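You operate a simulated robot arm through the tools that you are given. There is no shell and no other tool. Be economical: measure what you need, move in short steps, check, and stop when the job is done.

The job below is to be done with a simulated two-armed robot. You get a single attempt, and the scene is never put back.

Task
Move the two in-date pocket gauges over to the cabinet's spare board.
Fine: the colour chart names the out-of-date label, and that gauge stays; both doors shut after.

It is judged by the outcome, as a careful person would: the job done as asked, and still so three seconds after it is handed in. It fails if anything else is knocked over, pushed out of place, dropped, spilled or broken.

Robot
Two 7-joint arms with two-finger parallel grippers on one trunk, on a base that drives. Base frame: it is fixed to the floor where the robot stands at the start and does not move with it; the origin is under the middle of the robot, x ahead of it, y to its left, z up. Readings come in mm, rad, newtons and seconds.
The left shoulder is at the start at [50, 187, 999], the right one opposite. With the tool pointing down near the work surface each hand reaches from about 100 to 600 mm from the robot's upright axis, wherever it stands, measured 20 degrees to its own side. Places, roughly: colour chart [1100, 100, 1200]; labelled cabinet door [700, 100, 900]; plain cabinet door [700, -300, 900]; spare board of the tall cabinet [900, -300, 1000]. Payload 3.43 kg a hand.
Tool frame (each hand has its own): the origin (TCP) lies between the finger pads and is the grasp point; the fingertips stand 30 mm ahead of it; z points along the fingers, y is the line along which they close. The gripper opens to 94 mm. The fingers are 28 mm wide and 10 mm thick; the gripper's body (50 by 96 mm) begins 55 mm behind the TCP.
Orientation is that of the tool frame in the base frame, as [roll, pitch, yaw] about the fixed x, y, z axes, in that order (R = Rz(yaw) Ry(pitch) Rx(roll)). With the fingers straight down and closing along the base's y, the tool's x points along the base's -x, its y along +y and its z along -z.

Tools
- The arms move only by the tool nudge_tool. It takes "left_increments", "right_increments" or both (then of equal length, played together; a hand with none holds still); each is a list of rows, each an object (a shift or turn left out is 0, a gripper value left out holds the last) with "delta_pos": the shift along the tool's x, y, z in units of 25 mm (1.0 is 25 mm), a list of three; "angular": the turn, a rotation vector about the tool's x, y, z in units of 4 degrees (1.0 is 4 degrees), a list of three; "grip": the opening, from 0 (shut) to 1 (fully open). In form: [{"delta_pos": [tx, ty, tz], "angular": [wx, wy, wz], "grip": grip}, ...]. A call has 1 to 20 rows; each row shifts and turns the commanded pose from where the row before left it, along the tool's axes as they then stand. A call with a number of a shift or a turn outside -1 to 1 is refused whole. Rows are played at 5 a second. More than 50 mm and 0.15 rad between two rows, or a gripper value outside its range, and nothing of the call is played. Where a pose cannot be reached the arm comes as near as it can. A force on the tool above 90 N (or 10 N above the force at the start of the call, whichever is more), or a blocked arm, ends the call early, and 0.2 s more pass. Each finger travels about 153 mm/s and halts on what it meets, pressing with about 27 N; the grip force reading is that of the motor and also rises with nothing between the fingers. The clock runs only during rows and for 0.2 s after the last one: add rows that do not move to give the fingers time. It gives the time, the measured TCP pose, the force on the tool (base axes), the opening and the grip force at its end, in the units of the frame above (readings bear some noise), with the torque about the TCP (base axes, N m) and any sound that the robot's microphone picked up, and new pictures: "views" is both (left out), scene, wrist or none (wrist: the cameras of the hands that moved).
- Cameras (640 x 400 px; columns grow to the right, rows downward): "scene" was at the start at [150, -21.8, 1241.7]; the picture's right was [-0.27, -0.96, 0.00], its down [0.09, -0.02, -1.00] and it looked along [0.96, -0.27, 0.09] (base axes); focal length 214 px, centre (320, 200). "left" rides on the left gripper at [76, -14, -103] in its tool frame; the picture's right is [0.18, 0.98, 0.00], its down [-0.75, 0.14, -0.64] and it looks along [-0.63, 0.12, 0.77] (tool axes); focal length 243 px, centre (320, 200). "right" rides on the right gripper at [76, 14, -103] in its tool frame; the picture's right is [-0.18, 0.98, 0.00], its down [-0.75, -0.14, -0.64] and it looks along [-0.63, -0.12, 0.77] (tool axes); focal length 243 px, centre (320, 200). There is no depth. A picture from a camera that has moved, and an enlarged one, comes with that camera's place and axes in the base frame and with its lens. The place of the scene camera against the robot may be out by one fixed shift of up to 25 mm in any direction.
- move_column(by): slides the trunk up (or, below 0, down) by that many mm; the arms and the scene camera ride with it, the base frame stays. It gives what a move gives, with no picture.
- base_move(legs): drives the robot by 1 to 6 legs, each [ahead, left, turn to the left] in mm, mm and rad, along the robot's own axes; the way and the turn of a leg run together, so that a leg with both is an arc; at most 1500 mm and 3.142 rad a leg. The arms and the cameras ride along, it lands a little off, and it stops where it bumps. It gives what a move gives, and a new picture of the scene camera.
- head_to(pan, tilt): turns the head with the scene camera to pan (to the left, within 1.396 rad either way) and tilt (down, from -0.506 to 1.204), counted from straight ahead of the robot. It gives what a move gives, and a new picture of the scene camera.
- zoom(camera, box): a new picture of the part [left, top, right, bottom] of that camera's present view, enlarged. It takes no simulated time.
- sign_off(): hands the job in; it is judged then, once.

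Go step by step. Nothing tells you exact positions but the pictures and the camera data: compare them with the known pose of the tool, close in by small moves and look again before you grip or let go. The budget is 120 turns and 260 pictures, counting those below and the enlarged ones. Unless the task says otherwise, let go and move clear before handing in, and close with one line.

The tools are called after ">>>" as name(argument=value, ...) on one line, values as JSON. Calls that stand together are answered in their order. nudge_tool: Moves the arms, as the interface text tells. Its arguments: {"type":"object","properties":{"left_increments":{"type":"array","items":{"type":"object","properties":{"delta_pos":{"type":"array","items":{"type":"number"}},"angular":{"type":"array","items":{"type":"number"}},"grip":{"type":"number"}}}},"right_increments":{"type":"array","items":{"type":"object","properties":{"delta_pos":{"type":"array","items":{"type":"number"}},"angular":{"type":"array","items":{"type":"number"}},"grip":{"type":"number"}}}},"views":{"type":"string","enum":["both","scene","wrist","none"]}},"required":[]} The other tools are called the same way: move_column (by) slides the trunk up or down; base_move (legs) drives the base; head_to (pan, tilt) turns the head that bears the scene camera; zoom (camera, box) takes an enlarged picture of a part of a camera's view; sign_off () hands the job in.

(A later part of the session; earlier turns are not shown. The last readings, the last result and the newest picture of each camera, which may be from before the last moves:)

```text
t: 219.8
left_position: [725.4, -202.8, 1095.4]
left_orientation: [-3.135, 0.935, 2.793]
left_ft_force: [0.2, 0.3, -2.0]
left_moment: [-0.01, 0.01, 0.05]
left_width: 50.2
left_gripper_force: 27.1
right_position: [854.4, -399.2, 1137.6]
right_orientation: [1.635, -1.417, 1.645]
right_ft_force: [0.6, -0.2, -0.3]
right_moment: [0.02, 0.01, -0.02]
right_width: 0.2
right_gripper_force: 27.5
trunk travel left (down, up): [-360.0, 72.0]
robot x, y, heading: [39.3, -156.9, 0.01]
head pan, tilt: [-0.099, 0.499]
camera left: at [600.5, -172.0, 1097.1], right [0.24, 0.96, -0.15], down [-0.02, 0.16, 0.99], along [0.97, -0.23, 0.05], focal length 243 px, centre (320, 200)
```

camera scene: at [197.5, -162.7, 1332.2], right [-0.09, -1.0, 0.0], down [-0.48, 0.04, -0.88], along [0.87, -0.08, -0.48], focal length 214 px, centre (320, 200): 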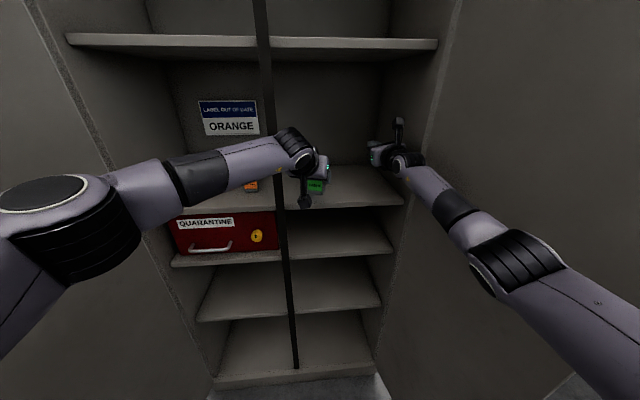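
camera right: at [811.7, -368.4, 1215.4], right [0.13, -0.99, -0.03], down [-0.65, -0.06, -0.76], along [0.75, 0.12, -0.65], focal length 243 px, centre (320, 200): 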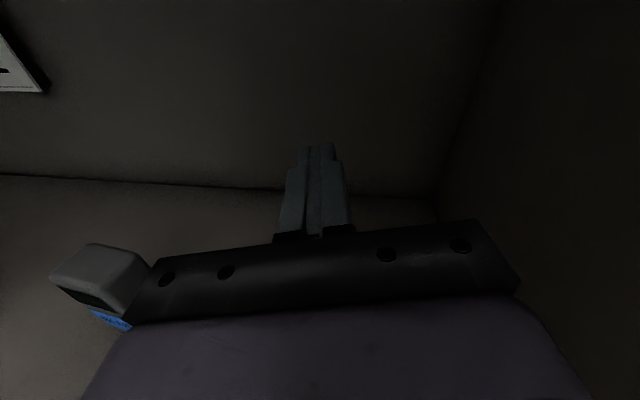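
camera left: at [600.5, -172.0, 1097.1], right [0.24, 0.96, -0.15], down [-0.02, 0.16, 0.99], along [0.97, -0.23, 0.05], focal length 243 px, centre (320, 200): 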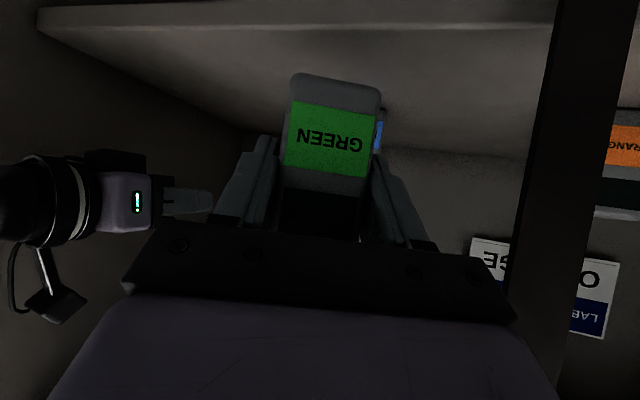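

>>> base_move(legs=[[68, 0, 0]])

>>> nudge_tool(left_increments=[{"delta_pos": [0.62, 0, 0.46]}, {"delta_pos": [0.55, 0, 0.4]}, {}], views="wrist")

```text
t: 220.8
left_position: [793.0, -200.4, 1096.1]
left_orientation: [-3.134, 0.934, 2.796]
left_ft_force: [0.3, -0.5, -1.8]
left_moment: [0.03, -0.01, -0.01]
left_width: 50.3
left_gripper_force: 26.8
right_position: [922.4, -395.9, 1137.1]
right_orientation: [1.635, -1.419, 1.645]
right_ft_force: [-0.5, -0.3, 0.4]
right_moment: [0.01, 0.0, -0.01]
right_width: 0.1
right_gripper_force: 27.5
trunk travel left (down, up): [-360.0, 72.0]
robot x, y, heading: [110.5, -153.1, 0.012]
head pan, tilt: [-0.099, 0.499]
camera scene: at [265.1, -161.9, 1332.2], right [-0.09, -1.0, 0.0], down [-0.48, 0.04, -0.88], along [0.87, -0.08, -0.48], focal length 214 px, centre (320, 200)
```

scene: 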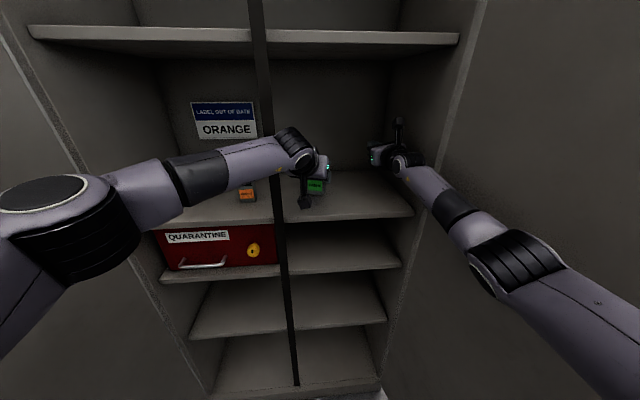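

```text
t: 221.6
left_position: [792.1, -199.9, 1060.3]
left_orientation: [-3.137, 0.937, 2.792]
left_ft_force: [-0.7, 0.4, -3.0]
left_moment: [0.01, 0.01, 0.03]
left_width: 50.2
left_gripper_force: 27.1
right_position: [922.0, -394.8, 1137.2]
right_orientation: [1.632, -1.416, 1.649]
right_ft_force: [0.3, 0.2, -0.1]
right_moment: [0.03, 0.02, 0.01]
right_width: 0.0
right_gripper_force: 27.5
trunk travel left (down, up): [-360.0, 72.0]
robot x, y, heading: [104.8, -155.9, 0.01]
head pan, tilt: [-0.099, 0.499]
camera left: at [668.4, -170.0, 1061.3], right [0.24, 0.96, -0.15], down [-0.02, 0.16, 0.99], along [0.97, -0.23, 0.05], focal length 243 px, centre (320, 200)
```

left: 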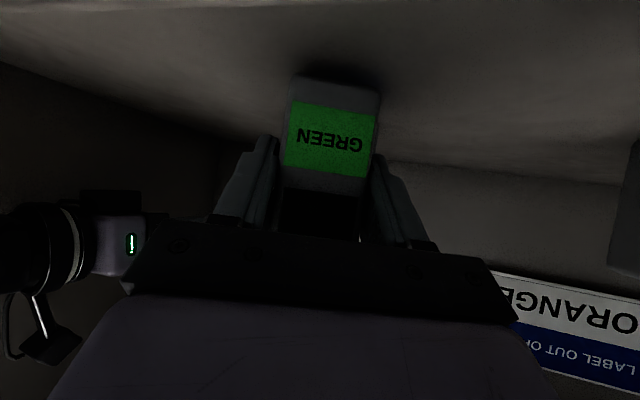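

>>> nudge_tool(left_increments=[{"delta_pos": [0.12, 0, 0.09]}, {"delta_pos": [0.1, 0, 0.075]}, {}], views="none")

>>> nudge_tool(left_increments=[{"delta_pos": [0.06, 0, 0.045]}, {}], views="none")

```text
t: 222.4
left_position: [791.8, -200.4, 1053.6]
left_orientation: [-3.136, 0.938, 2.794]
left_ft_force: [0.3, 0.2, -2.4]
left_moment: [0.02, 0.01, 0.06]
left_width: 50.4
left_gripper_force: 27.0
right_position: [920.4, -397.1, 1137.8]
right_orientation: [1.632, -1.418, 1.648]
right_ft_force: [0.4, -0.7, -0.8]
right_moment: [0.0, 0.0, -0.01]
right_width: 0.0
right_gripper_force: 27.2
trunk travel left (down, up): [-360.0, 72.0]
robot x, y, heading: [108.3, -153.5, 0.008]
head pan, tilt: [-0.099, 0.499]
```

```text
t: 223.0
left_position: [792.1, -200.3, 1054.3]
left_orientation: [-3.137, 0.938, 2.791]
left_ft_force: [1.6, -0.8, 4.3]
left_moment: [0.06, -0.06, -0.02]
left_width: 50.4
left_gripper_force: 26.7
right_position: [921.0, -395.3, 1138.7]
right_orientation: [1.628, -1.417, 1.653]
right_ft_force: [0.0, 0.7, -0.1]
right_moment: [-0.02, 0.0, -0.03]
right_width: 0.0
right_gripper_force: 27.1
trunk travel left (down, up): [-360.0, 72.0]
robot x, y, heading: [103.7, -158.4, 0.011]
head pan, tilt: [-0.099, 0.499]
```

Contact felt. Opening, then rising with the trunk.

>>> nudge_tool(left_increments=[{"grip": 0.58}, {"grip": 0.65}, {"grip": 0.75}, {"grip": 0.8}, {}], views="wrist")

>>> move_column(by=68)

>>> nudge_tool(left_increments=[{}], views="both")

```text
t: 224.2
left_position: [793.0, -200.8, 1050.7]
left_orientation: [-3.136, 0.937, 2.793]
left_ft_force: [-0.2, 0.3, 0.0]
left_moment: [-0.01, -0.01, 0.0]
left_width: 75.2
left_gripper_force: 0.0
right_position: [919.6, -396.5, 1138.1]
right_orientation: [1.63, -1.416, 1.651]
right_ft_force: [0.0, 0.0, -0.9]
right_moment: [0.02, 0.0, -0.04]
right_width: 0.1
right_gripper_force: 27.1
trunk travel left (down, up): [-360.0, 72.0]
robot x, y, heading: [108.4, -155.2, 0.008]
head pan, tilt: [-0.099, 0.499]
camera left: at [667.8, -170.1, 1052.7], right [0.24, 0.96, -0.15], down [-0.02, 0.16, 0.99], along [0.97, -0.23, 0.05], focal length 243 px, centre (320, 200)
```

left: 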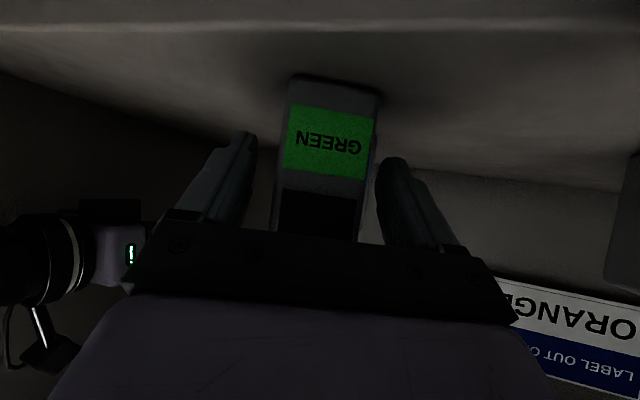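

```text
t: 225.3
left_position: [793.1, -200.8, 1119.0]
left_orientation: [-3.135, 0.937, 2.793]
left_ft_force: [1.1, -0.5, 0.4]
left_moment: [0.03, 0.03, 0.01]
left_width: 75.1
left_gripper_force: 0.1
right_position: [921.3, -396.6, 1205.2]
right_orientation: [1.631, -1.418, 1.649]
right_ft_force: [0.4, -0.3, 0.1]
right_moment: [-0.03, -0.01, -0.02]
right_width: 0.0
right_gripper_force: 26.5
trunk travel left (down, up): [-428.0, 4.0]
robot x, y, heading: [111.5, -155.2, 0.011]
head pan, tilt: [-0.099, 0.499]
```

```text
t: 225.7
left_position: [793.1, -201.8, 1120.2]
left_orientation: [-3.136, 0.938, 2.792]
left_ft_force: [-0.5, 0.3, 0.7]
left_moment: [-0.01, 0.01, 0.03]
left_width: 75.0
left_gripper_force: 0.2
right_position: [921.7, -395.9, 1206.4]
right_orientation: [1.631, -1.418, 1.653]
right_ft_force: [0.0, 0.2, -0.5]
right_moment: [0.01, 0.0, 0.02]
right_width: 0.0
right_gripper_force: 26.9
trunk travel left (down, up): [-428.0, 4.0]
robot x, y, heading: [107.8, -154.0, 0.01]
head pan, tilt: [-0.099, 0.499]
camera scene: at [264.1, -161.9, 1400.3], right [-0.09, -1.0, 0.0], down [-0.48, 0.04, -0.88], along [0.87, -0.08, -0.48], focal length 214 px, centre (320, 200)
camera left: at [667.8, -170.2, 1120.6], right [0.24, 0.96, -0.15], down [-0.02, 0.16, 0.99], along [0.97, -0.23, 0.05], focal length 243 px, centre (320, 200)
```

scene: 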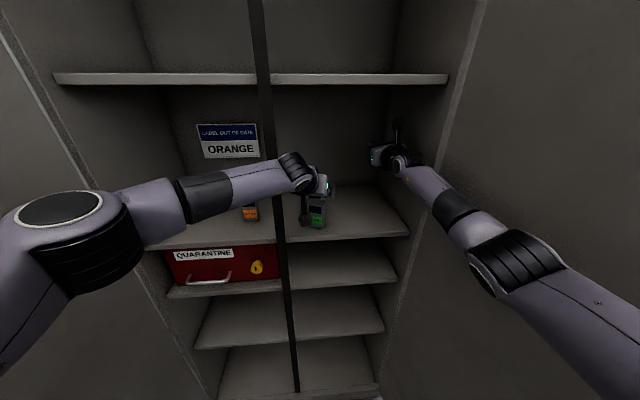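
left: 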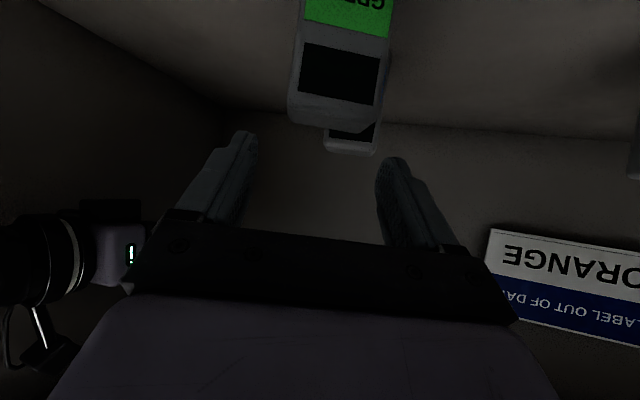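

Both gauges stand on the spare board. Backing out 380 mm and checking the interior.

>>> base_move(legs=[[-380, 0, 0]])

>>> zoom(camera="scene", box=[180, 80, 420, 240])

```text
t: 228.1
left_position: [415.9, -200.8, 1120.7]
left_orientation: [-3.135, 0.937, 2.8]
left_ft_force: [-1.2, -0.4, 0.8]
left_moment: [-0.03, -0.02, 0.02]
left_width: 75.2
left_gripper_force: 0.0
right_position: [547.0, -395.2, 1206.2]
right_orientation: [1.626, -1.417, 1.661]
right_ft_force: [0.5, -0.5, 0.7]
right_moment: [0.03, 0.02, -0.01]
right_width: 0.0
right_gripper_force: 27.4
trunk travel left (down, up): [-428.0, 4.0]
robot x, y, heading: [-272.5, -159.8, 0.015]
head pan, tilt: [-0.099, 0.499]
camera scene: at [-112.6, -165.9, 1400.4], right [-0.08, -1.0, 0.0], down [-0.48, 0.04, -0.88], along [0.88, -0.07, -0.48], focal length 214 px, centre (320, 200)
```

scene: 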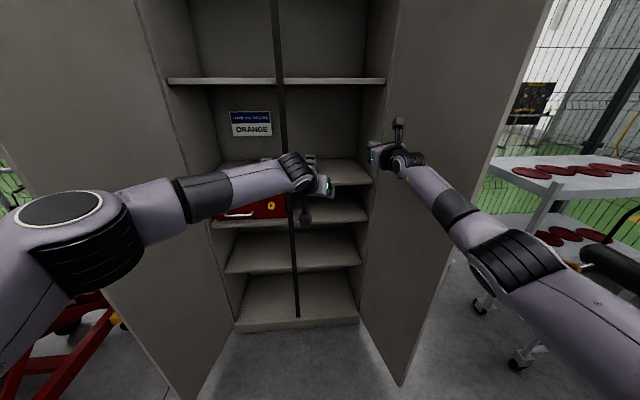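

```text
2.50 times, centred on (300, 160) of scene
camera zoom: at [-112.6, -165.9, 1400.4], right [-0.08, -1.0, 0.0], down [-0.48, 0.04, -0.88], along [0.88, -0.07, -0.48], focal length 536 px, centre (370, 300)
```

zoom: 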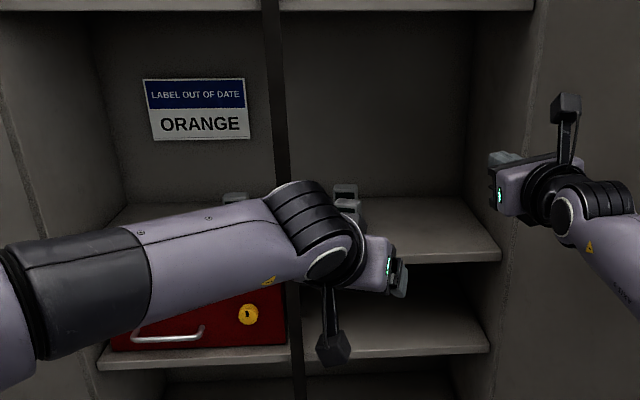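

Everything inside is in order. Now closing: I'll shift the left hand left, then take the right hand around outside the right door.

>>> nudge_tool(left_increments=[{"delta_pos": [0, 0.95, 0], "grip": 0}, {"delta_pos": [0, 0.95, 0]}, {"delta_pos": [0, 0.95, 0]}, {"delta_pos": [0, 0.95, 0]}, {"delta_pos": [0, 0.95, 0], "angular": [-0.8, 0, -0.59]}, {"delta_pos": [0, 0.95, 0], "angular": [-0.8, 0, -0.59]}, {"delta_pos": [0, 0.95, 0], "angular": [-0.8, 0, -0.59]}, {"delta_pos": [0, 0.95, 0], "angular": [-0.8, 0, -0.59]}, {"delta_pos": [0, 0.95, 0], "angular": [-0.8, 0, -0.59]}, {}], views="none")

>>> base_move(legs=[[-310, 0, 0], [0, -240, 0]])

```text
t: 230.3
left_position: [476.4, 4.4, 1117.5]
left_orientation: [-3.135, 0.937, -3.135]
left_ft_force: [0.3, -0.7, 0.1]
left_moment: [-0.01, -0.02, 0.03]
left_width: 0.0
left_gripper_force: 27.1
right_position: [548.2, -394.6, 1206.0]
right_orientation: [1.63, -1.417, 1.657]
right_ft_force: [0.2, -0.2, -0.2]
right_moment: [-0.01, 0.03, 0.03]
right_width: 0.0
right_gripper_force: 27.0
trunk travel left (down, up): [-428.0, 4.0]
robot x, y, heading: [-264.8, -161.5, 0.015]
head pan, tilt: [-0.099, 0.499]
```

```text
t: 231.1
left_position: [468.2, 4.2, 1116.2]
left_orientation: [-3.137, 0.934, -3.134]
left_ft_force: [0.3, -0.1, -0.6]
left_moment: [-0.05, -0.01, -0.01]
left_width: 0.0
left_gripper_force: 26.5
right_position: [536.8, -395.9, 1203.5]
right_orientation: [1.652, -1.419, 1.637]
right_ft_force: [0.4, 0.3, 0.3]
right_moment: [0.0, -0.02, 0.02]
right_width: 0.0
right_gripper_force: 27.0
trunk travel left (down, up): [-428.0, 4.0]
robot x, y, heading: [-280.0, -162.3, 0.017]
head pan, tilt: [-0.099, 0.499]
stopped in leg 1: the robot was blocked; the commanded pose is now the measured one
camera scene: at [-121.0, -166.1, 1400.3], right [-0.08, -1.0, 0.0], down [-0.48, 0.04, -0.88], along [0.87, -0.07, -0.48], focal length 214 px, centre (320, 200)
```

scene: 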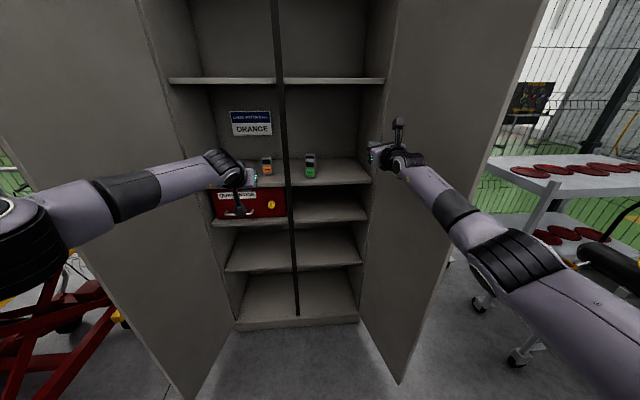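

Something is close behind the robot, so I can't reverse further. I'll move a little forward, retract the right arm instead, and then go right.

>>> base_move(legs=[[20, 0, -0.015]])

>>> nudge_tool(right_increments=[{"delta_pos": [0, 0, -1]}, {"delta_pos": [0, 0, -1]}, {"delta_pos": [0, 0, -1]}, {"delta_pos": [0, 0, -1]}, {"delta_pos": [0, 0, -1]}, {"delta_pos": [0, 0, -1]}, {"delta_pos": [0, 0, -1]}, {"delta_pos": [0, 0, -1]}, {"delta_pos": [0, 0, -1]}, {"delta_pos": [0, 0, -1]}, {"delta_pos": [0, 0, -1]}, {"delta_pos": [0, 0, -1]}, {"delta_pos": [0, 0, -1]}, {}], views="none")

>>> head_to(pan=-1.0, tilt=0.5)

```text
t: 231.9
left_position: [489.1, -8.3, 1116.0]
left_orientation: [-3.136, 0.934, 3.131]
left_ft_force: [0.3, 0.2, 0.2]
left_moment: [0.0, 0.01, -0.01]
left_width: 0.0
left_gripper_force: 27.1
right_position: [554.2, -407.7, 1204.1]
right_orientation: [1.649, -1.418, 1.621]
right_ft_force: [0.2, -0.9, -0.7]
right_moment: [0.0, -0.04, 0.02]
right_width: 0.4
right_gripper_force: 27.0
trunk travel left (down, up): [-428.0, 4.0]
robot x, y, heading: [-258.5, -164.7, 0.006]
head pan, tilt: [-0.099, 0.499]
camera scene: at [-100.6, -168.3, 1400.2], right [-0.1, -1.0, 0.0], down [-0.48, 0.05, -0.88], along [0.87, -0.08, -0.48], focal length 214 px, centre (320, 200)
```

scene: 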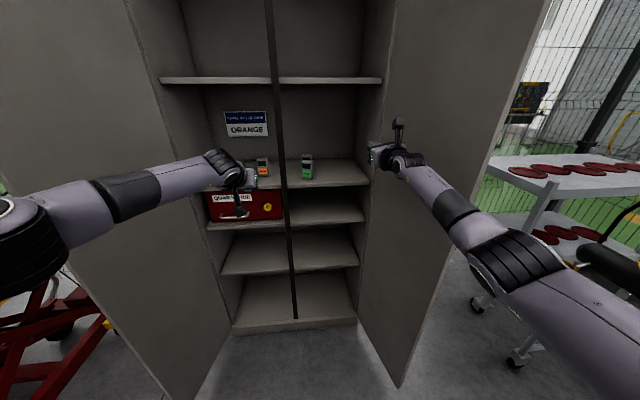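

```text
t: 234.9
left_position: [488.0, -7.5, 1115.9]
left_orientation: [-3.136, 0.935, 3.131]
left_ft_force: [1.5, -0.7, 0.2]
left_moment: [-0.01, 0.0, -0.01]
left_width: 0.0
left_gripper_force: 26.6
right_position: [229.4, -451.0, 1208.2]
right_orientation: [1.648, -1.419, 1.626]
right_ft_force: [-0.2, -0.6, 0.3]
right_moment: [0.02, 0.02, -0.03]
right_width: 0.2
right_gripper_force: 27.0
trunk travel left (down, up): [-428.0, 4.0]
robot x, y, heading: [-259.8, -161.5, 0.003]
head pan, tilt: [-0.099, 0.499]
```

```text
t: 236.1
left_position: [488.9, -6.6, 1116.1]
left_orientation: [-3.137, 0.936, 3.134]
left_ft_force: [0.0, 0.5, -0.2]
left_moment: [0.01, -0.02, 0.01]
left_width: 0.1
left_gripper_force: 26.8
right_position: [229.4, -449.6, 1209.1]
right_orientation: [1.646, -1.418, 1.629]
right_ft_force: [-0.6, 0.5, 0.4]
right_moment: [-0.01, -0.02, 0.0]
right_width: 0.2
right_gripper_force: 27.1
trunk travel left (down, up): [-428.0, 4.0]
robot x, y, heading: [-259.9, -159.8, 0.006]
head pan, tilt: [-1.0, 0.499]
camera scene: at [-142.8, -235.7, 1400.3], right [-0.84, -0.54, 0.0], down [-0.26, 0.4, -0.88], along [0.48, -0.74, -0.48], focal length 214 px, centre (320, 200)
```

scene: 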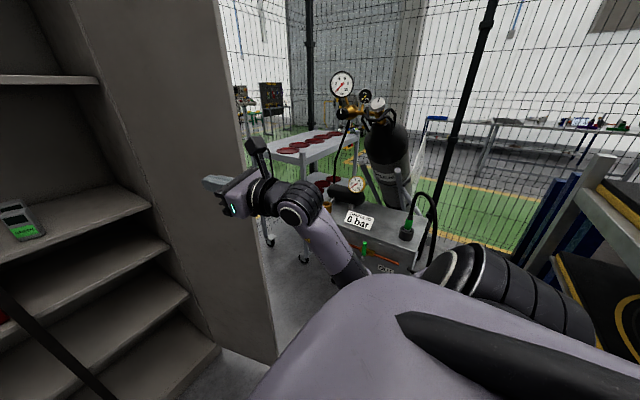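

Going around outside would bring the elbow near the gas cart. Instead I'll straddle the right door's free edge with the open fingers and swing it from there.

>>> nudge_tool(right_increments=[{"delta_pos": [0, 0, -0.8], "grip": 1}, {"delta_pos": [0, 0.9, 0]}, {"delta_pos": [0, 0.9, 0]}, {"delta_pos": [0, 0.9, 0]}, {"delta_pos": [0, 0.9, 0]}, {}])

```text
t: 237.5
left_position: [488.6, -6.8, 1117.4]
left_orientation: [-3.135, 0.935, 3.134]
left_ft_force: [-0.4, -0.1, -0.2]
left_moment: [0.01, 0.0, -0.01]
left_width: 0.0
left_gripper_force: 26.8
right_position: [226.5, -537.6, 1220.3]
right_orientation: [1.646, -1.417, 1.627]
right_ft_force: [-0.6, 0.8, -0.7]
right_moment: [-0.03, 0.0, 0.0]
right_width: 94.2
right_gripper_force: 0.1
trunk travel left (down, up): [-428.0, 4.0]
robot x, y, heading: [-258.4, -161.5, 0.005]
head pan, tilt: [-1.0, 0.499]
camera scene: at [-142.8, -235.7, 1400.4], right [-0.84, -0.54, 0.0], down [-0.26, 0.4, -0.88], along [0.48, -0.74, -0.48], focal length 214 px, centre (320, 200)
camera right: at [125.2, -554.0, 1297.9], right [0.13, -0.99, -0.03], down [-0.65, -0.06, -0.76], along [0.75, 0.12, -0.65], focal length 243 px, centre (320, 200)
```

scene: 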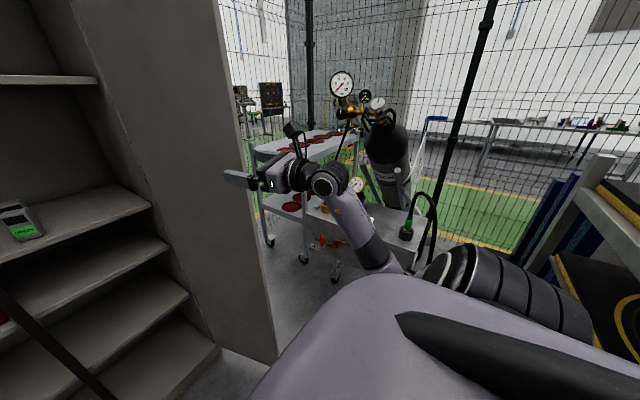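
right: 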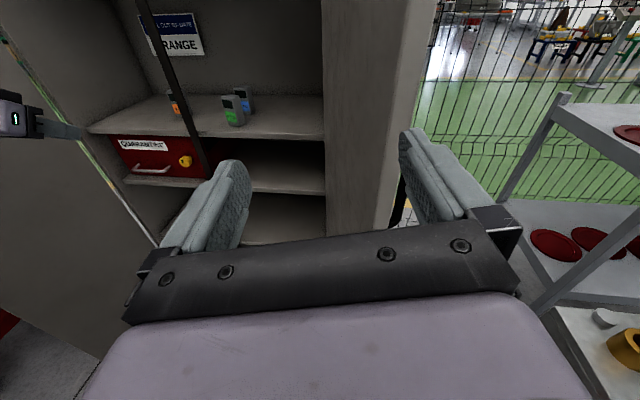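

The wrist view shows the door edge at about (320, -588). I'll shift 47 mm right, advance so the fingers straddle it, and check.

>>> nudge_tool(right_increments=[{"delta_pos": [0, 0.95, 0]}, {"delta_pos": [0, 0.95, 0]}, {"delta_pos": [0, 0, 0.85]}, {"delta_pos": [0, 0, 0.85]}, {"delta_pos": [0, 0, 0.85]}, {"delta_pos": [0, 0, 0.85]}, {}], views="wrist")

```text
t: 239.1
left_position: [488.4, -7.1, 1117.3]
left_orientation: [-3.137, 0.934, 3.133]
left_ft_force: [-0.3, 0.5, 0.1]
left_moment: [-0.03, 0.04, 0.01]
left_width: 0.0
left_gripper_force: 26.4
right_position: [315.3, -578.4, 1227.9]
right_orientation: [1.644, -1.418, 1.63]
right_ft_force: [0.2, -0.4, 0.9]
right_moment: [-0.02, 0.01, -0.04]
right_width: 93.8
right_gripper_force: 0.0
trunk travel left (down, up): [-428.0, 4.0]
robot x, y, heading: [-257.7, -162.9, 0.009]
head pan, tilt: [-1.0, 0.499]
camera right: at [213.8, -593.1, 1305.8], right [0.13, -0.99, -0.03], down [-0.65, -0.06, -0.76], along [0.75, 0.12, -0.65], focal length 243 px, centre (320, 200)
```

right: 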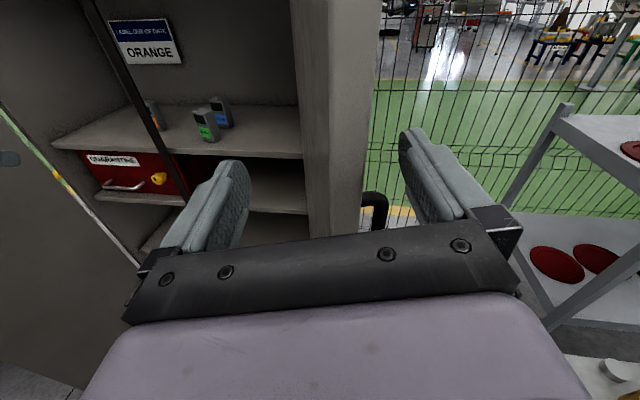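

The edge is between the fingers. I'll advance slightly and swing the door along its arc.

>>> nudge_tool(right_increments=[{"delta_pos": [0, 0, 0.8]}, {"delta_pos": [0, -0.95, -0.1]}, {"delta_pos": [0, -0.95, -0.1], "angular": [-0.5, 0, 0]}, {"delta_pos": [0, -0.95, 0], "angular": [-0.5, 0, 0]}, {"delta_pos": [0, -0.95, -0.1], "angular": [-0.5, 0, 0]}, {"delta_pos": [0, -0.95, -0.1], "angular": [-0.5, 0, 0]}, {"delta_pos": [0, -0.95, -0.05], "angular": [-0.5, 0, 0]}, {"delta_pos": [0, -0.95, 0], "angular": [-0.5, 0, 0]}, {"delta_pos": [0, -0.95, 0], "angular": [-0.5, 0, 0]}, {"delta_pos": [0, -0.95, 0], "angular": [-0.5, 0, 0]}, {"delta_pos": [0, -0.95, 0.1], "angular": [-0.5, 0, 0]}, {"delta_pos": [0, -0.95, 0.1], "angular": [-0.5, 0, 0]}, {}])

```text
t: 241.9
left_position: [487.5, -7.4, 1117.0]
left_orientation: [-3.137, 0.936, 3.133]
left_ft_force: [0.7, -0.4, -0.1]
left_moment: [-0.03, -0.04, 0.01]
left_width: 0.0
left_gripper_force: 27.1
right_position: [319.3, -481.9, 1215.1]
right_orientation: [1.542, -1.417, 1.628]
right_ft_force: [0.0, 0.1, -0.5]
right_moment: [0.02, 0.0, 0.0]
right_width: 94.0
right_gripper_force: 0.1
right hand out of reach, approached as far as the arm can: row 6, 7, 8, 9, 10, 11, 12
trunk travel left (down, up): [-428.0, 4.0]
robot x, y, heading: [-259.4, -162.9, 0.0]
head pan, tilt: [-1.0, 0.499]
camera scene: at [-142.8, -235.8, 1400.3], right [-0.84, -0.54, 0.0], down [-0.26, 0.4, -0.88], along [0.48, -0.74, -0.48], focal length 214 px, centre (320, 200)
camera right: at [215.6, -485.8, 1291.0], right [0.03, -1.0, -0.03], down [-0.64, 0.01, -0.77], along [0.77, 0.04, -0.64], focal length 243 px, centre (320, 200)
```

scene: 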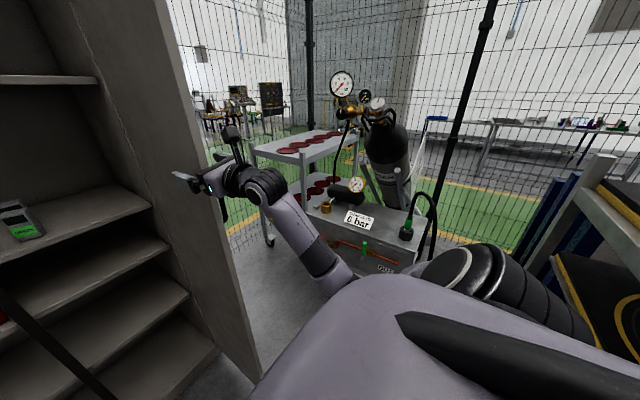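
right: 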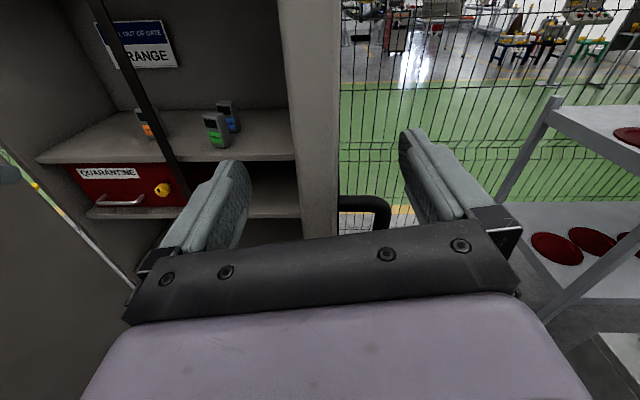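

The arm reached a joint limit with the door about square; it is being moved. I'll continue the swing with the base (left 210, forward 55).

>>> base_move(legs=[[5, 70, 0], [50, 145, 0]])

>>> nudge_tool(right_increments=[{}], views="wrist")

```text
t: 244.7
left_position: [542.9, 207.0, 1116.6]
left_orientation: [-3.137, 0.936, 3.13]
left_ft_force: [0.7, 0.3, 0.5]
left_moment: [-0.05, 0.0, -0.02]
left_width: 0.0
left_gripper_force: 26.9
right_position: [372.2, -266.3, 1215.7]
right_orientation: [1.543, -1.416, 1.625]
right_ft_force: [0.1, -0.4, 0.4]
right_moment: [0.0, -0.01, -0.02]
right_width: 93.9
right_gripper_force: 0.1
trunk travel left (down, up): [-428.0, 4.0]
robot x, y, heading: [-203.3, 54.5, -0.004]
head pan, tilt: [-1.0, 0.499]
camera scene: at [-88.6, -20.0, 1400.4], right [-0.84, -0.54, 0.0], down [-0.26, 0.4, -0.88], along [0.47, -0.74, -0.48], focal length 214 px, centre (320, 200)
```

scene: 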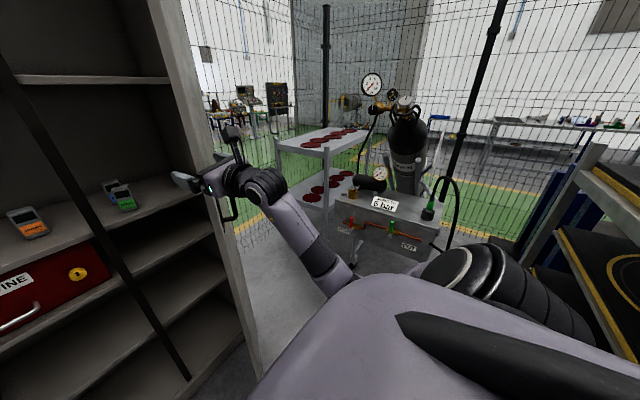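

```text
t: 245.1
left_position: [543.9, 207.2, 1116.9]
left_orientation: [-3.135, 0.936, 3.131]
left_ft_force: [-0.2, 0.4, 0.5]
left_moment: [0.03, -0.01, 0.03]
left_width: 0.0
left_gripper_force: 26.8
right_position: [372.3, -266.9, 1214.7]
right_orientation: [1.543, -1.418, 1.624]
right_ft_force: [0.0, 0.3, -0.6]
right_moment: [0.01, 0.03, 0.03]
right_width: 94.0
right_gripper_force: 0.1
trunk travel left (down, up): [-428.0, 4.0]
robot x, y, heading: [-201.0, 53.1, -0.004]
head pan, tilt: [-1.0, 0.499]
camera right: at [269.1, -271.2, 1291.0], right [0.03, -1.0, -0.03], down [-0.64, 0.01, -0.77], along [0.77, 0.04, -0.64], focal length 243 px, centre (320, 200)
```

right: 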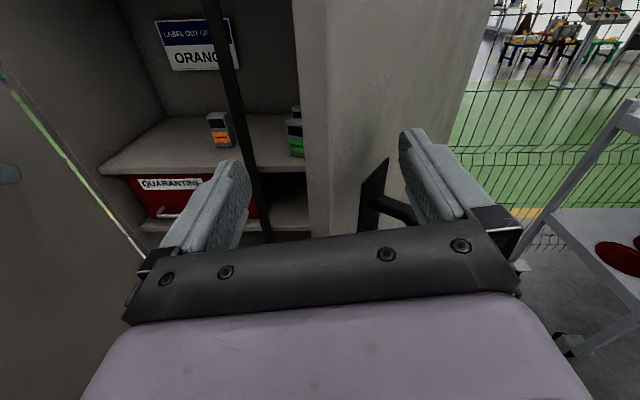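

The door is at about 58°. I'll withdraw, shift right, and then push its outer face from the front with a closed fist.

>>> nudge_tool(right_increments=[{"delta_pos": [0, 0, -0.95]}, {"delta_pos": [0, 0, -0.95]}, {"delta_pos": [0, 0, -0.95]}, {"delta_pos": [0, 0, -0.95]}, {"grip": 0}, {"grip": 0}], views="none")

>>> base_move(legs=[[0, -90, 0]])

>>> nudge_tool(right_increments=[{"delta_pos": [0, 0, 0.95]}, {"delta_pos": [0, 0, 0.95]}, {"delta_pos": [0, 0, 0.95]}, {"delta_pos": [0, 0, 0.95]}, {"delta_pos": [0, 0, 0.95]}, {"delta_pos": [0, 0, 0.95]}, {"delta_pos": [0, 0, 0.95]}, {"delta_pos": [0, 0, 0.95]}, {"delta_pos": [0, 0, 0.95]}, {"delta_pos": [0, 0, 0.95]}, {}], views="both")

```text
t: 246.5
left_position: [543.0, 206.1, 1117.1]
left_orientation: [-3.136, 0.934, 3.132]
left_ft_force: [-0.6, -0.3, 0.4]
left_moment: [-0.01, -0.01, -0.01]
left_width: 0.0
left_gripper_force: 26.4
right_position: [277.0, -269.0, 1212.1]
right_orientation: [1.543, -1.417, 1.623]
right_ft_force: [0.8, 1.1, 0.7]
right_moment: [0.0, -0.01, 0.0]
right_width: 0.1
right_gripper_force: 27.4
trunk travel left (down, up): [-428.0, 4.0]
robot x, y, heading: [-204.2, 53.9, 0.0]
head pan, tilt: [-1.0, 0.499]
```

```text
t: 248.0
left_position: [543.4, 117.8, 1117.7]
left_orientation: [-3.136, 0.935, 3.128]
left_ft_force: [0.0, 0.3, 0.4]
left_moment: [-0.01, -0.01, -0.03]
left_width: 0.0
left_gripper_force: 27.0
right_position: [276.9, -357.5, 1212.9]
right_orientation: [1.54, -1.418, 1.624]
right_ft_force: [0.2, 0.5, 0.4]
right_moment: [0.02, 0.0, 0.04]
right_width: 0.0
right_gripper_force: 27.0
trunk travel left (down, up): [-428.0, 4.0]
robot x, y, heading: [-204.7, -31.0, 0.0]
head pan, tilt: [-1.0, 0.499]
camera scene: at [-88.8, -108.8, 1400.3], right [-0.84, -0.54, 0.0], down [-0.26, 0.4, -0.88], along [0.47, -0.74, -0.48], focal length 214 px, centre (320, 200)
```

scene: 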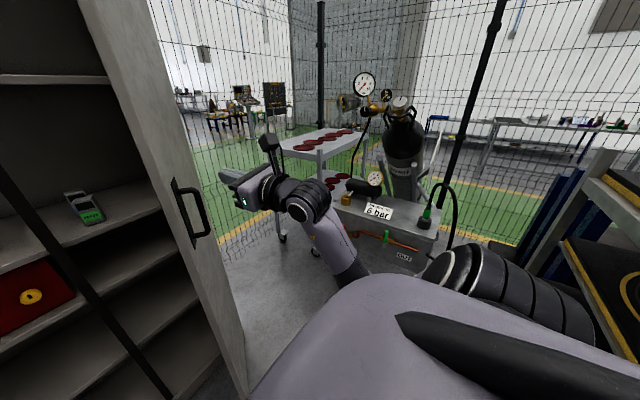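

```text
t: 250.4
left_position: [542.2, 117.6, 1116.8]
left_orientation: [-3.136, 0.936, 3.129]
left_ft_force: [0.1, 0.8, -0.1]
left_moment: [0.0, 0.01, -0.02]
left_width: 0.1
left_gripper_force: 27.5
right_position: [501.7, -353.1, 1193.2]
right_orientation: [1.543, -1.416, 1.621]
right_ft_force: [0.3, -0.2, 0.1]
right_moment: [0.0, 0.0, 0.02]
right_width: 0.0
right_gripper_force: 27.0
right hand out of reach, approached as far as the arm can: row 6, 7, 8
trunk travel left (down, up): [-428.0, 4.0]
robot x, y, heading: [-201.5, -34.3, 0.001]
head pan, tilt: [-1.0, 0.499]
camera scene: at [-89.3, -108.2, 1400.4], right [-0.84, -0.54, 0.0], down [-0.26, 0.4, -0.88], along [0.47, -0.74, -0.48], focal length 214 px, centre (320, 200)
camera right: at [397.6, -356.9, 1269.2], right [0.02, -1.0, -0.03], down [-0.64, 0.01, -0.77], along [0.77, 0.04, -0.64], focal length 243 px, centre (320, 200)
```

scene: 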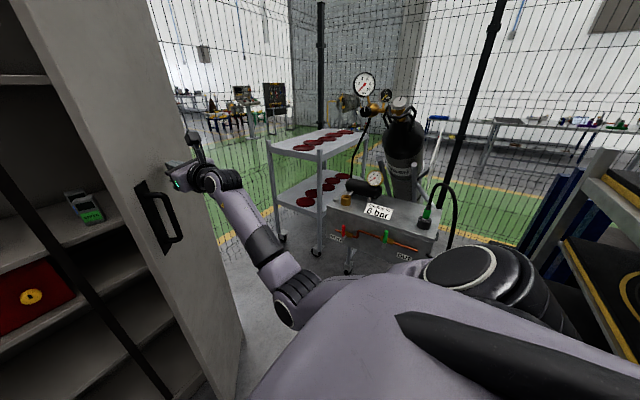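
right: 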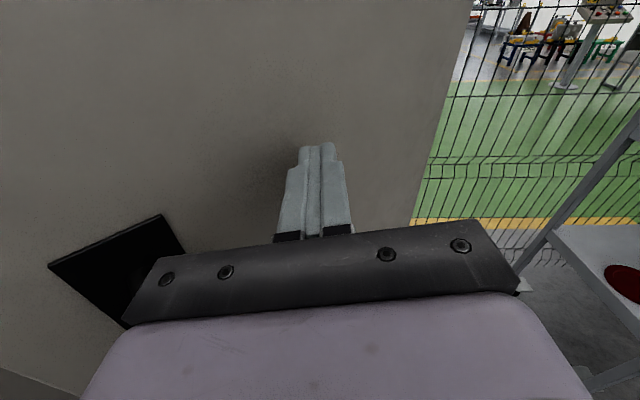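

Pushing well. Driving forward 165 mm to close the right door.

>>> base_move(legs=[[165, 0, 0]])

>>> head_to(pan=-0.2, tilt=0.5)

```text
t: 251.8
left_position: [711.7, 117.0, 1115.9]
left_orientation: [-3.137, 0.936, 3.13]
left_ft_force: [0.6, 0.3, -0.1]
left_moment: [-0.02, 0.02, 0.01]
left_width: 0.0
left_gripper_force: 27.2
right_position: [670.5, -352.1, 1191.8]
right_orientation: [1.567, -1.416, 1.599]
right_ft_force: [-9.7, 1.3, -9.6]
right_moment: [0.08, 0.33, -0.06]
right_width: 0.0
right_gripper_force: 26.9
trunk travel left (down, up): [-428.0, 4.0]
robot x, y, heading: [-30.1, -32.5, -0.002]
head pan, tilt: [-1.0, 0.499]
camera scene: at [79.5, -108.7, 1400.3], right [-0.84, -0.54, 0.0], down [-0.26, 0.4, -0.88], along [0.47, -0.74, -0.48], focal length 214 px, centre (320, 200)
```

scene: 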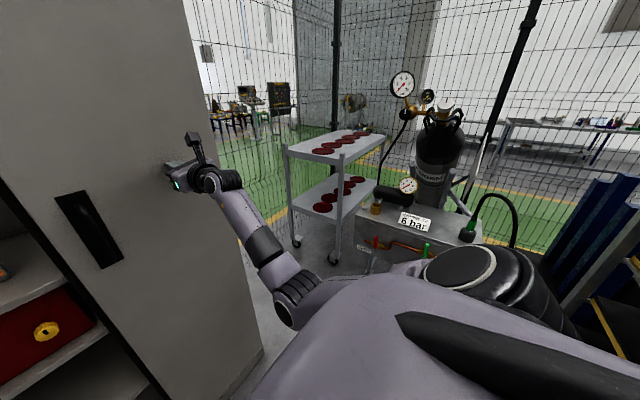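

```text
t: 253.0
left_position: [711.0, 118.8, 1115.9]
left_orientation: [-3.136, 0.935, 3.134]
left_ft_force: [0.8, 0.0, -0.1]
left_moment: [-0.01, 0.0, 0.0]
left_width: 0.0
left_gripper_force: 26.9
right_position: [670.1, -352.5, 1191.5]
right_orientation: [1.572, -1.416, 1.596]
right_ft_force: [-3.7, -1.1, -1.1]
right_moment: [0.0, 0.09, -0.04]
right_width: 0.0
right_gripper_force: 26.8
trunk travel left (down, up): [-428.0, 4.0]
robot x, y, heading: [-36.7, -30.4, 0.001]
head pan, tilt: [-0.201, 0.499]
camera scene: at [119.5, -50.1, 1400.4], right [-0.2, -0.98, 0.0], down [-0.47, 0.1, -0.88], along [0.86, -0.18, -0.48], focal length 214 px, centre (320, 200)
```

scene: 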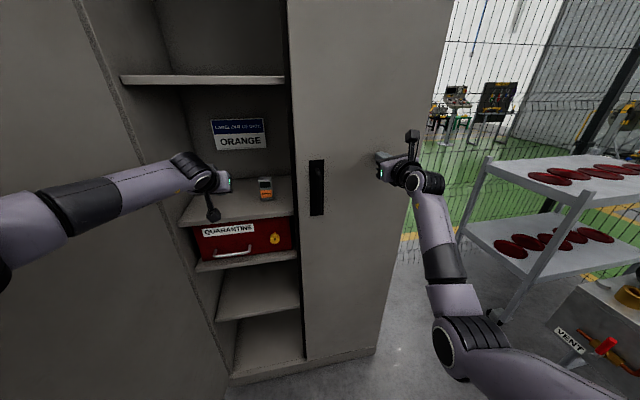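

The right door is shut. Now the left door: I'll back up, retract the left arm, and bring its open fingers toward the left door's free edge.

>>> base_move(legs=[[-222, 0, 0]])

>>> nudge_tool(left_increments=[{"delta_pos": [0.59, 0, -0.8]}, {"delta_pos": [0.59, 0, -0.8]}, {"delta_pos": [0.59, 0, -0.8]}, {"delta_pos": [0.59, 0, -0.8]}, {"delta_pos": [0.59, 0, -0.8]}, {"delta_pos": [0.59, 0, -0.8]}, {"delta_pos": [0.59, 0, -0.8]}, {"delta_pos": [0.59, 0, -0.8]}, {"delta_pos": [0.59, 0, -0.8]}, {"delta_pos": [0.59, 0, -0.8]}, {"delta_pos": [0.59, 0, -0.8]}, {"delta_pos": [0, 0.95, 0], "grip": 1}, {"delta_pos": [0, 0.95, 0]}, {"delta_pos": [0, 0.95, 0]}, {"delta_pos": [0, 0.95, 0]}, {"delta_pos": [0, 0.95, 0]}, {"delta_pos": [0, 0.95, 0]}, {"delta_pos": [0, 0.95, 0]}, {}], views="wrist")

>>> head_to(pan=0.8, tilt=0.5)

```text
t: 254.7
left_position: [491.6, 117.6, 1117.1]
left_orientation: [-3.137, 0.935, 3.129]
left_ft_force: [-0.6, 0.5, 0.4]
left_moment: [-0.03, 0.01, 0.02]
left_width: 0.1
left_gripper_force: 26.4
right_position: [449.0, -353.1, 1191.0]
right_orientation: [1.568, -1.417, 1.599]
right_ft_force: [-0.4, -0.6, 0.4]
right_moment: [0.02, 0.02, -0.01]
right_width: 0.1
right_gripper_force: 27.1
trunk travel left (down, up): [-428.0, 4.0]
robot x, y, heading: [-253.4, -31.0, 0.0]
head pan, tilt: [-0.201, 0.499]
camera scene: at [-101.1, -50.0, 1400.5], right [-0.2, -0.98, 0.0], down [-0.47, 0.1, -0.88], along [0.86, -0.18, -0.48], focal length 214 px, centre (320, 200)
```

scene: 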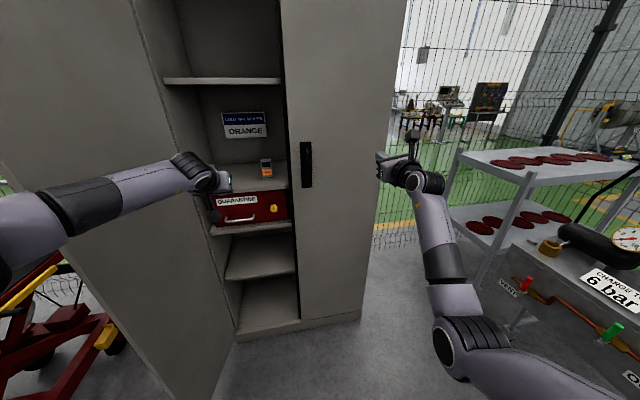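

```text
t: 258.7
left_position: [222.4, 288.5, 1115.5]
left_orientation: [-3.135, 0.935, 3.131]
left_ft_force: [0.6, -0.5, -0.3]
left_moment: [0.04, 0.01, 0.02]
left_width: 94.1
left_gripper_force: 0.0
right_position: [449.4, -351.5, 1191.3]
right_orientation: [1.572, -1.416, 1.594]
right_ft_force: [0.0, 0.1, 0.0]
right_moment: [0.01, 0.02, 0.02]
right_width: 0.0
right_gripper_force: 27.0
trunk travel left (down, up): [-428.0, 4.0]
robot x, y, heading: [-260.0, -31.3, -0.001]
head pan, tilt: [-0.201, 0.499]
camera left: at [94.9, 276.0, 1117.3], right [-0.09, 0.98, -0.15], down [-0.07, 0.14, 0.99], along [0.99, 0.1, 0.05], focal length 243 px, centre (320, 200)
```

left: 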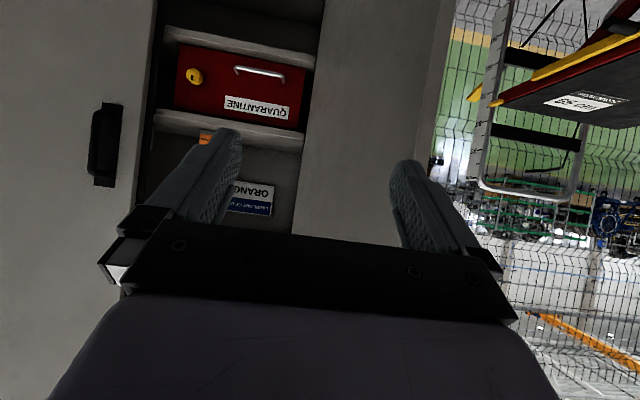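

```text
t: 259.9
left_position: [223.0, 288.4, 1115.6]
left_orientation: [-3.137, 0.935, 3.13]
left_ft_force: [-0.2, -0.9, -0.3]
left_moment: [0.02, -0.04, 0.03]
left_width: 93.9
left_gripper_force: 0.0
right_position: [448.9, -351.7, 1191.4]
right_orientation: [1.572, -1.419, 1.593]
right_ft_force: [-0.1, -0.1, 0.1]
right_moment: [0.0, 0.02, 0.02]
right_width: 0.0
right_gripper_force: 27.5
trunk travel left (down, up): [-428.0, 4.0]
robot x, y, heading: [-252.6, -32.5, -0.004]
head pan, tilt: [0.799, 0.499]
camera scene: at [-125.9, 33.4, 1400.3], right [0.72, -0.7, 0.0], down [-0.33, -0.34, -0.88], along [0.61, 0.63, -0.48], focal length 214 px, centre (320, 200)
```

scene: 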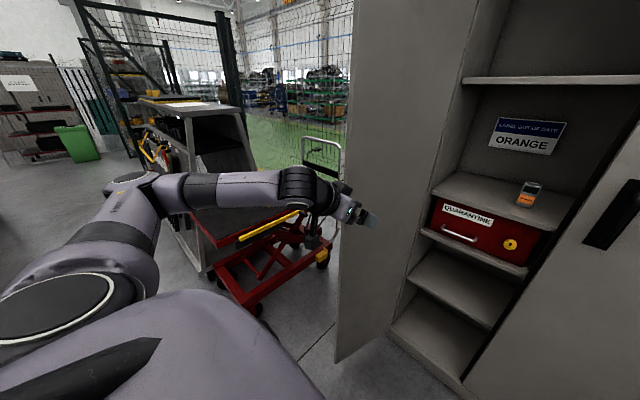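

The left door's edge is at about (318, 396). I'll shift the base left 106 mm and advance so the fingers straddle it.

>>> base_move(legs=[[0, 106, 0], [75, 0, 0]])

>>> nudge_tool(left_increments=[{}], views="wrist")

```text
t: 262.2
left_position: [298.0, 395.0, 1115.1]
left_orientation: [-3.135, 0.934, 3.127]
left_ft_force: [0.1, 0.9, -0.7]
left_moment: [0.0, 0.0, -0.01]
left_width: 94.1
left_gripper_force: 0.1
right_position: [525.1, -246.6, 1190.2]
right_orientation: [1.578, -1.419, 1.589]
right_ft_force: [0.8, 0.1, 0.8]
right_moment: [-0.03, 0.0, 0.01]
right_width: 0.2
right_gripper_force: 27.2
trunk travel left (down, up): [-428.0, 4.0]
robot x, y, heading: [-178.9, 73.2, 0.001]
head pan, tilt: [0.799, 0.499]
camera scene: at [-50.2, 139.7, 1400.2], right [0.72, -0.7, 0.0], down [-0.34, -0.34, -0.88], along [0.61, 0.63, -0.48], focal length 214 px, centre (320, 200)
```

scene: 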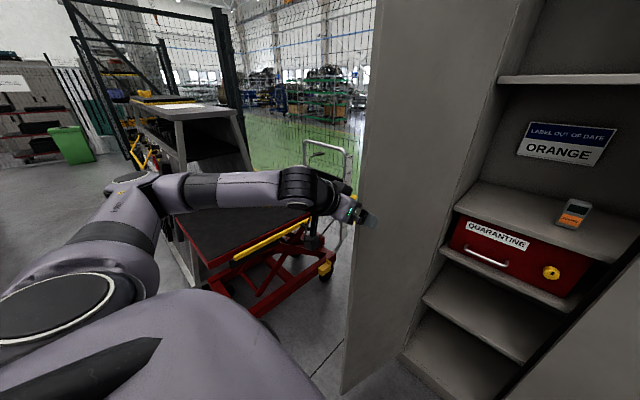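

```text
t: 262.6
left_position: [297.3, 395.7, 1116.0]
left_orientation: [-3.136, 0.934, 3.13]
left_ft_force: [0.7, 0.0, -0.4]
left_moment: [0.01, 0.01, 0.0]
left_width: 93.9
left_gripper_force: 0.2
right_position: [524.4, -247.1, 1191.5]
right_orientation: [1.576, -1.419, 1.59]
right_ft_force: [0.2, 0.0, -0.2]
right_moment: [-0.04, 0.02, 0.04]
right_width: 0.0
right_gripper_force: 26.9
trunk travel left (down, up): [-428.0, 4.0]
robot x, y, heading: [-180.8, 73.5, -0.004]
head pan, tilt: [0.799, 0.499]
camera left: at [170.0, 382.0, 1117.2], right [-0.09, 0.98, -0.15], down [-0.07, 0.15, 0.99], along [0.99, 0.1, 0.05], focal length 243 px, centre (320, 200)
```

left: 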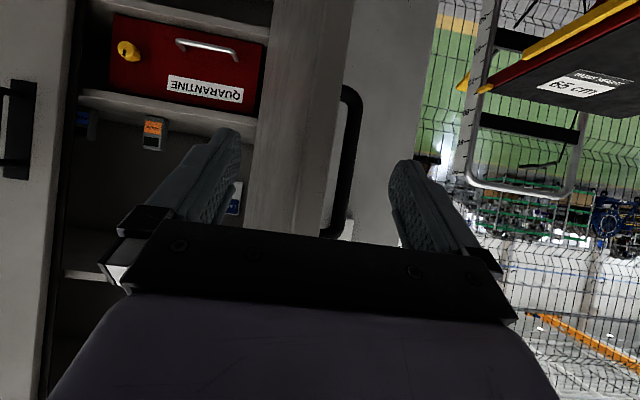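

The door edge sits between the fingers. I'll advance 30 mm and swing the door with the base along its arc.

>>> base_move(legs=[[28, 0, 0], [-8, -97, 0], [5, -70, 0], [18, -68, 0], [30, -65, 0]])

>>> nudge_tool(left_increments=[{}], views="wrist")

```text
t: 267.1
left_position: [368.1, 94.7, 1116.6]
left_orientation: [-3.136, 0.933, 3.13]
left_ft_force: [0.7, 0.5, -0.1]
left_moment: [0.03, 0.0, -0.01]
left_width: 94.2
left_gripper_force: 0.1
right_position: [596.5, -546.4, 1190.1]
right_orientation: [1.573, -1.418, 1.593]
right_ft_force: [-0.1, 0.2, -0.7]
right_moment: [0.0, 0.02, 0.03]
right_width: 0.2
right_gripper_force: 27.0
trunk travel left (down, up): [-428.0, 4.0]
robot x, y, heading: [-111.9, -229.0, 0.001]
head pan, tilt: [0.799, 0.499]
camera scene: at [20.1, -160.0, 1400.3], right [0.72, -0.7, 0.0], down [-0.33, -0.34, -0.88], along [0.61, 0.63, -0.48], focal length 214 px, centre (320, 200)
```

scene: 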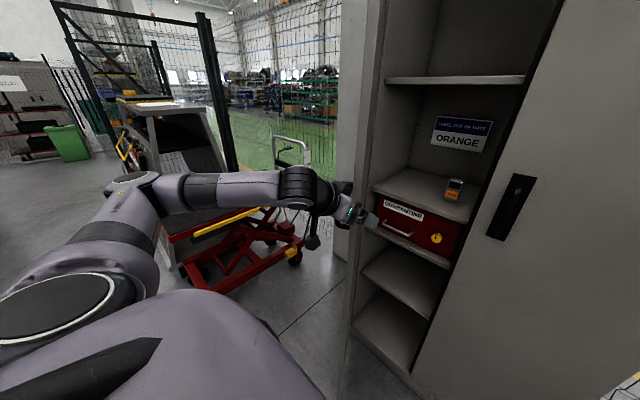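

```text
t: 267.5
left_position: [369.0, 95.7, 1116.2]
left_orientation: [-3.135, 0.934, 3.13]
left_ft_force: [0.3, -0.3, 0.6]
left_moment: [0.01, 0.01, 0.01]
left_width: 93.7
left_gripper_force: 0.0
right_position: [596.8, -546.7, 1190.3]
right_orientation: [1.575, -1.418, 1.593]
right_ft_force: [-0.1, -0.2, 0.9]
right_moment: [0.0, -0.04, -0.03]
right_width: 0.0
right_gripper_force: 26.9
trunk travel left (down, up): [-428.0, 4.0]
robot x, y, heading: [-111.2, -226.5, -0.002]
head pan, tilt: [0.799, 0.499]
camera left: at [240.8, 82.7, 1117.3], right [-0.09, 0.98, -0.15], down [-0.07, 0.14, 0.99], along [0.99, 0.1, 0.05], focal length 243 px, centre (320, 200)
```

left: 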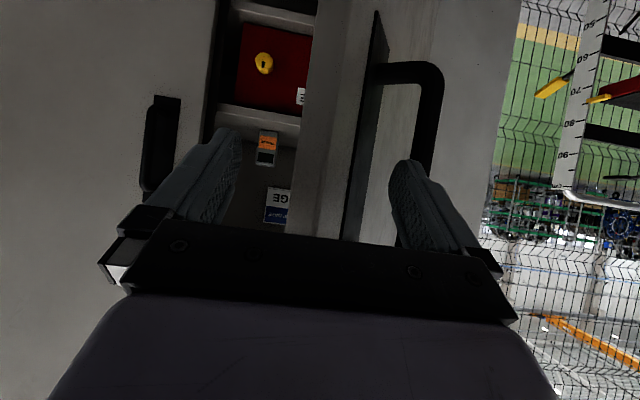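

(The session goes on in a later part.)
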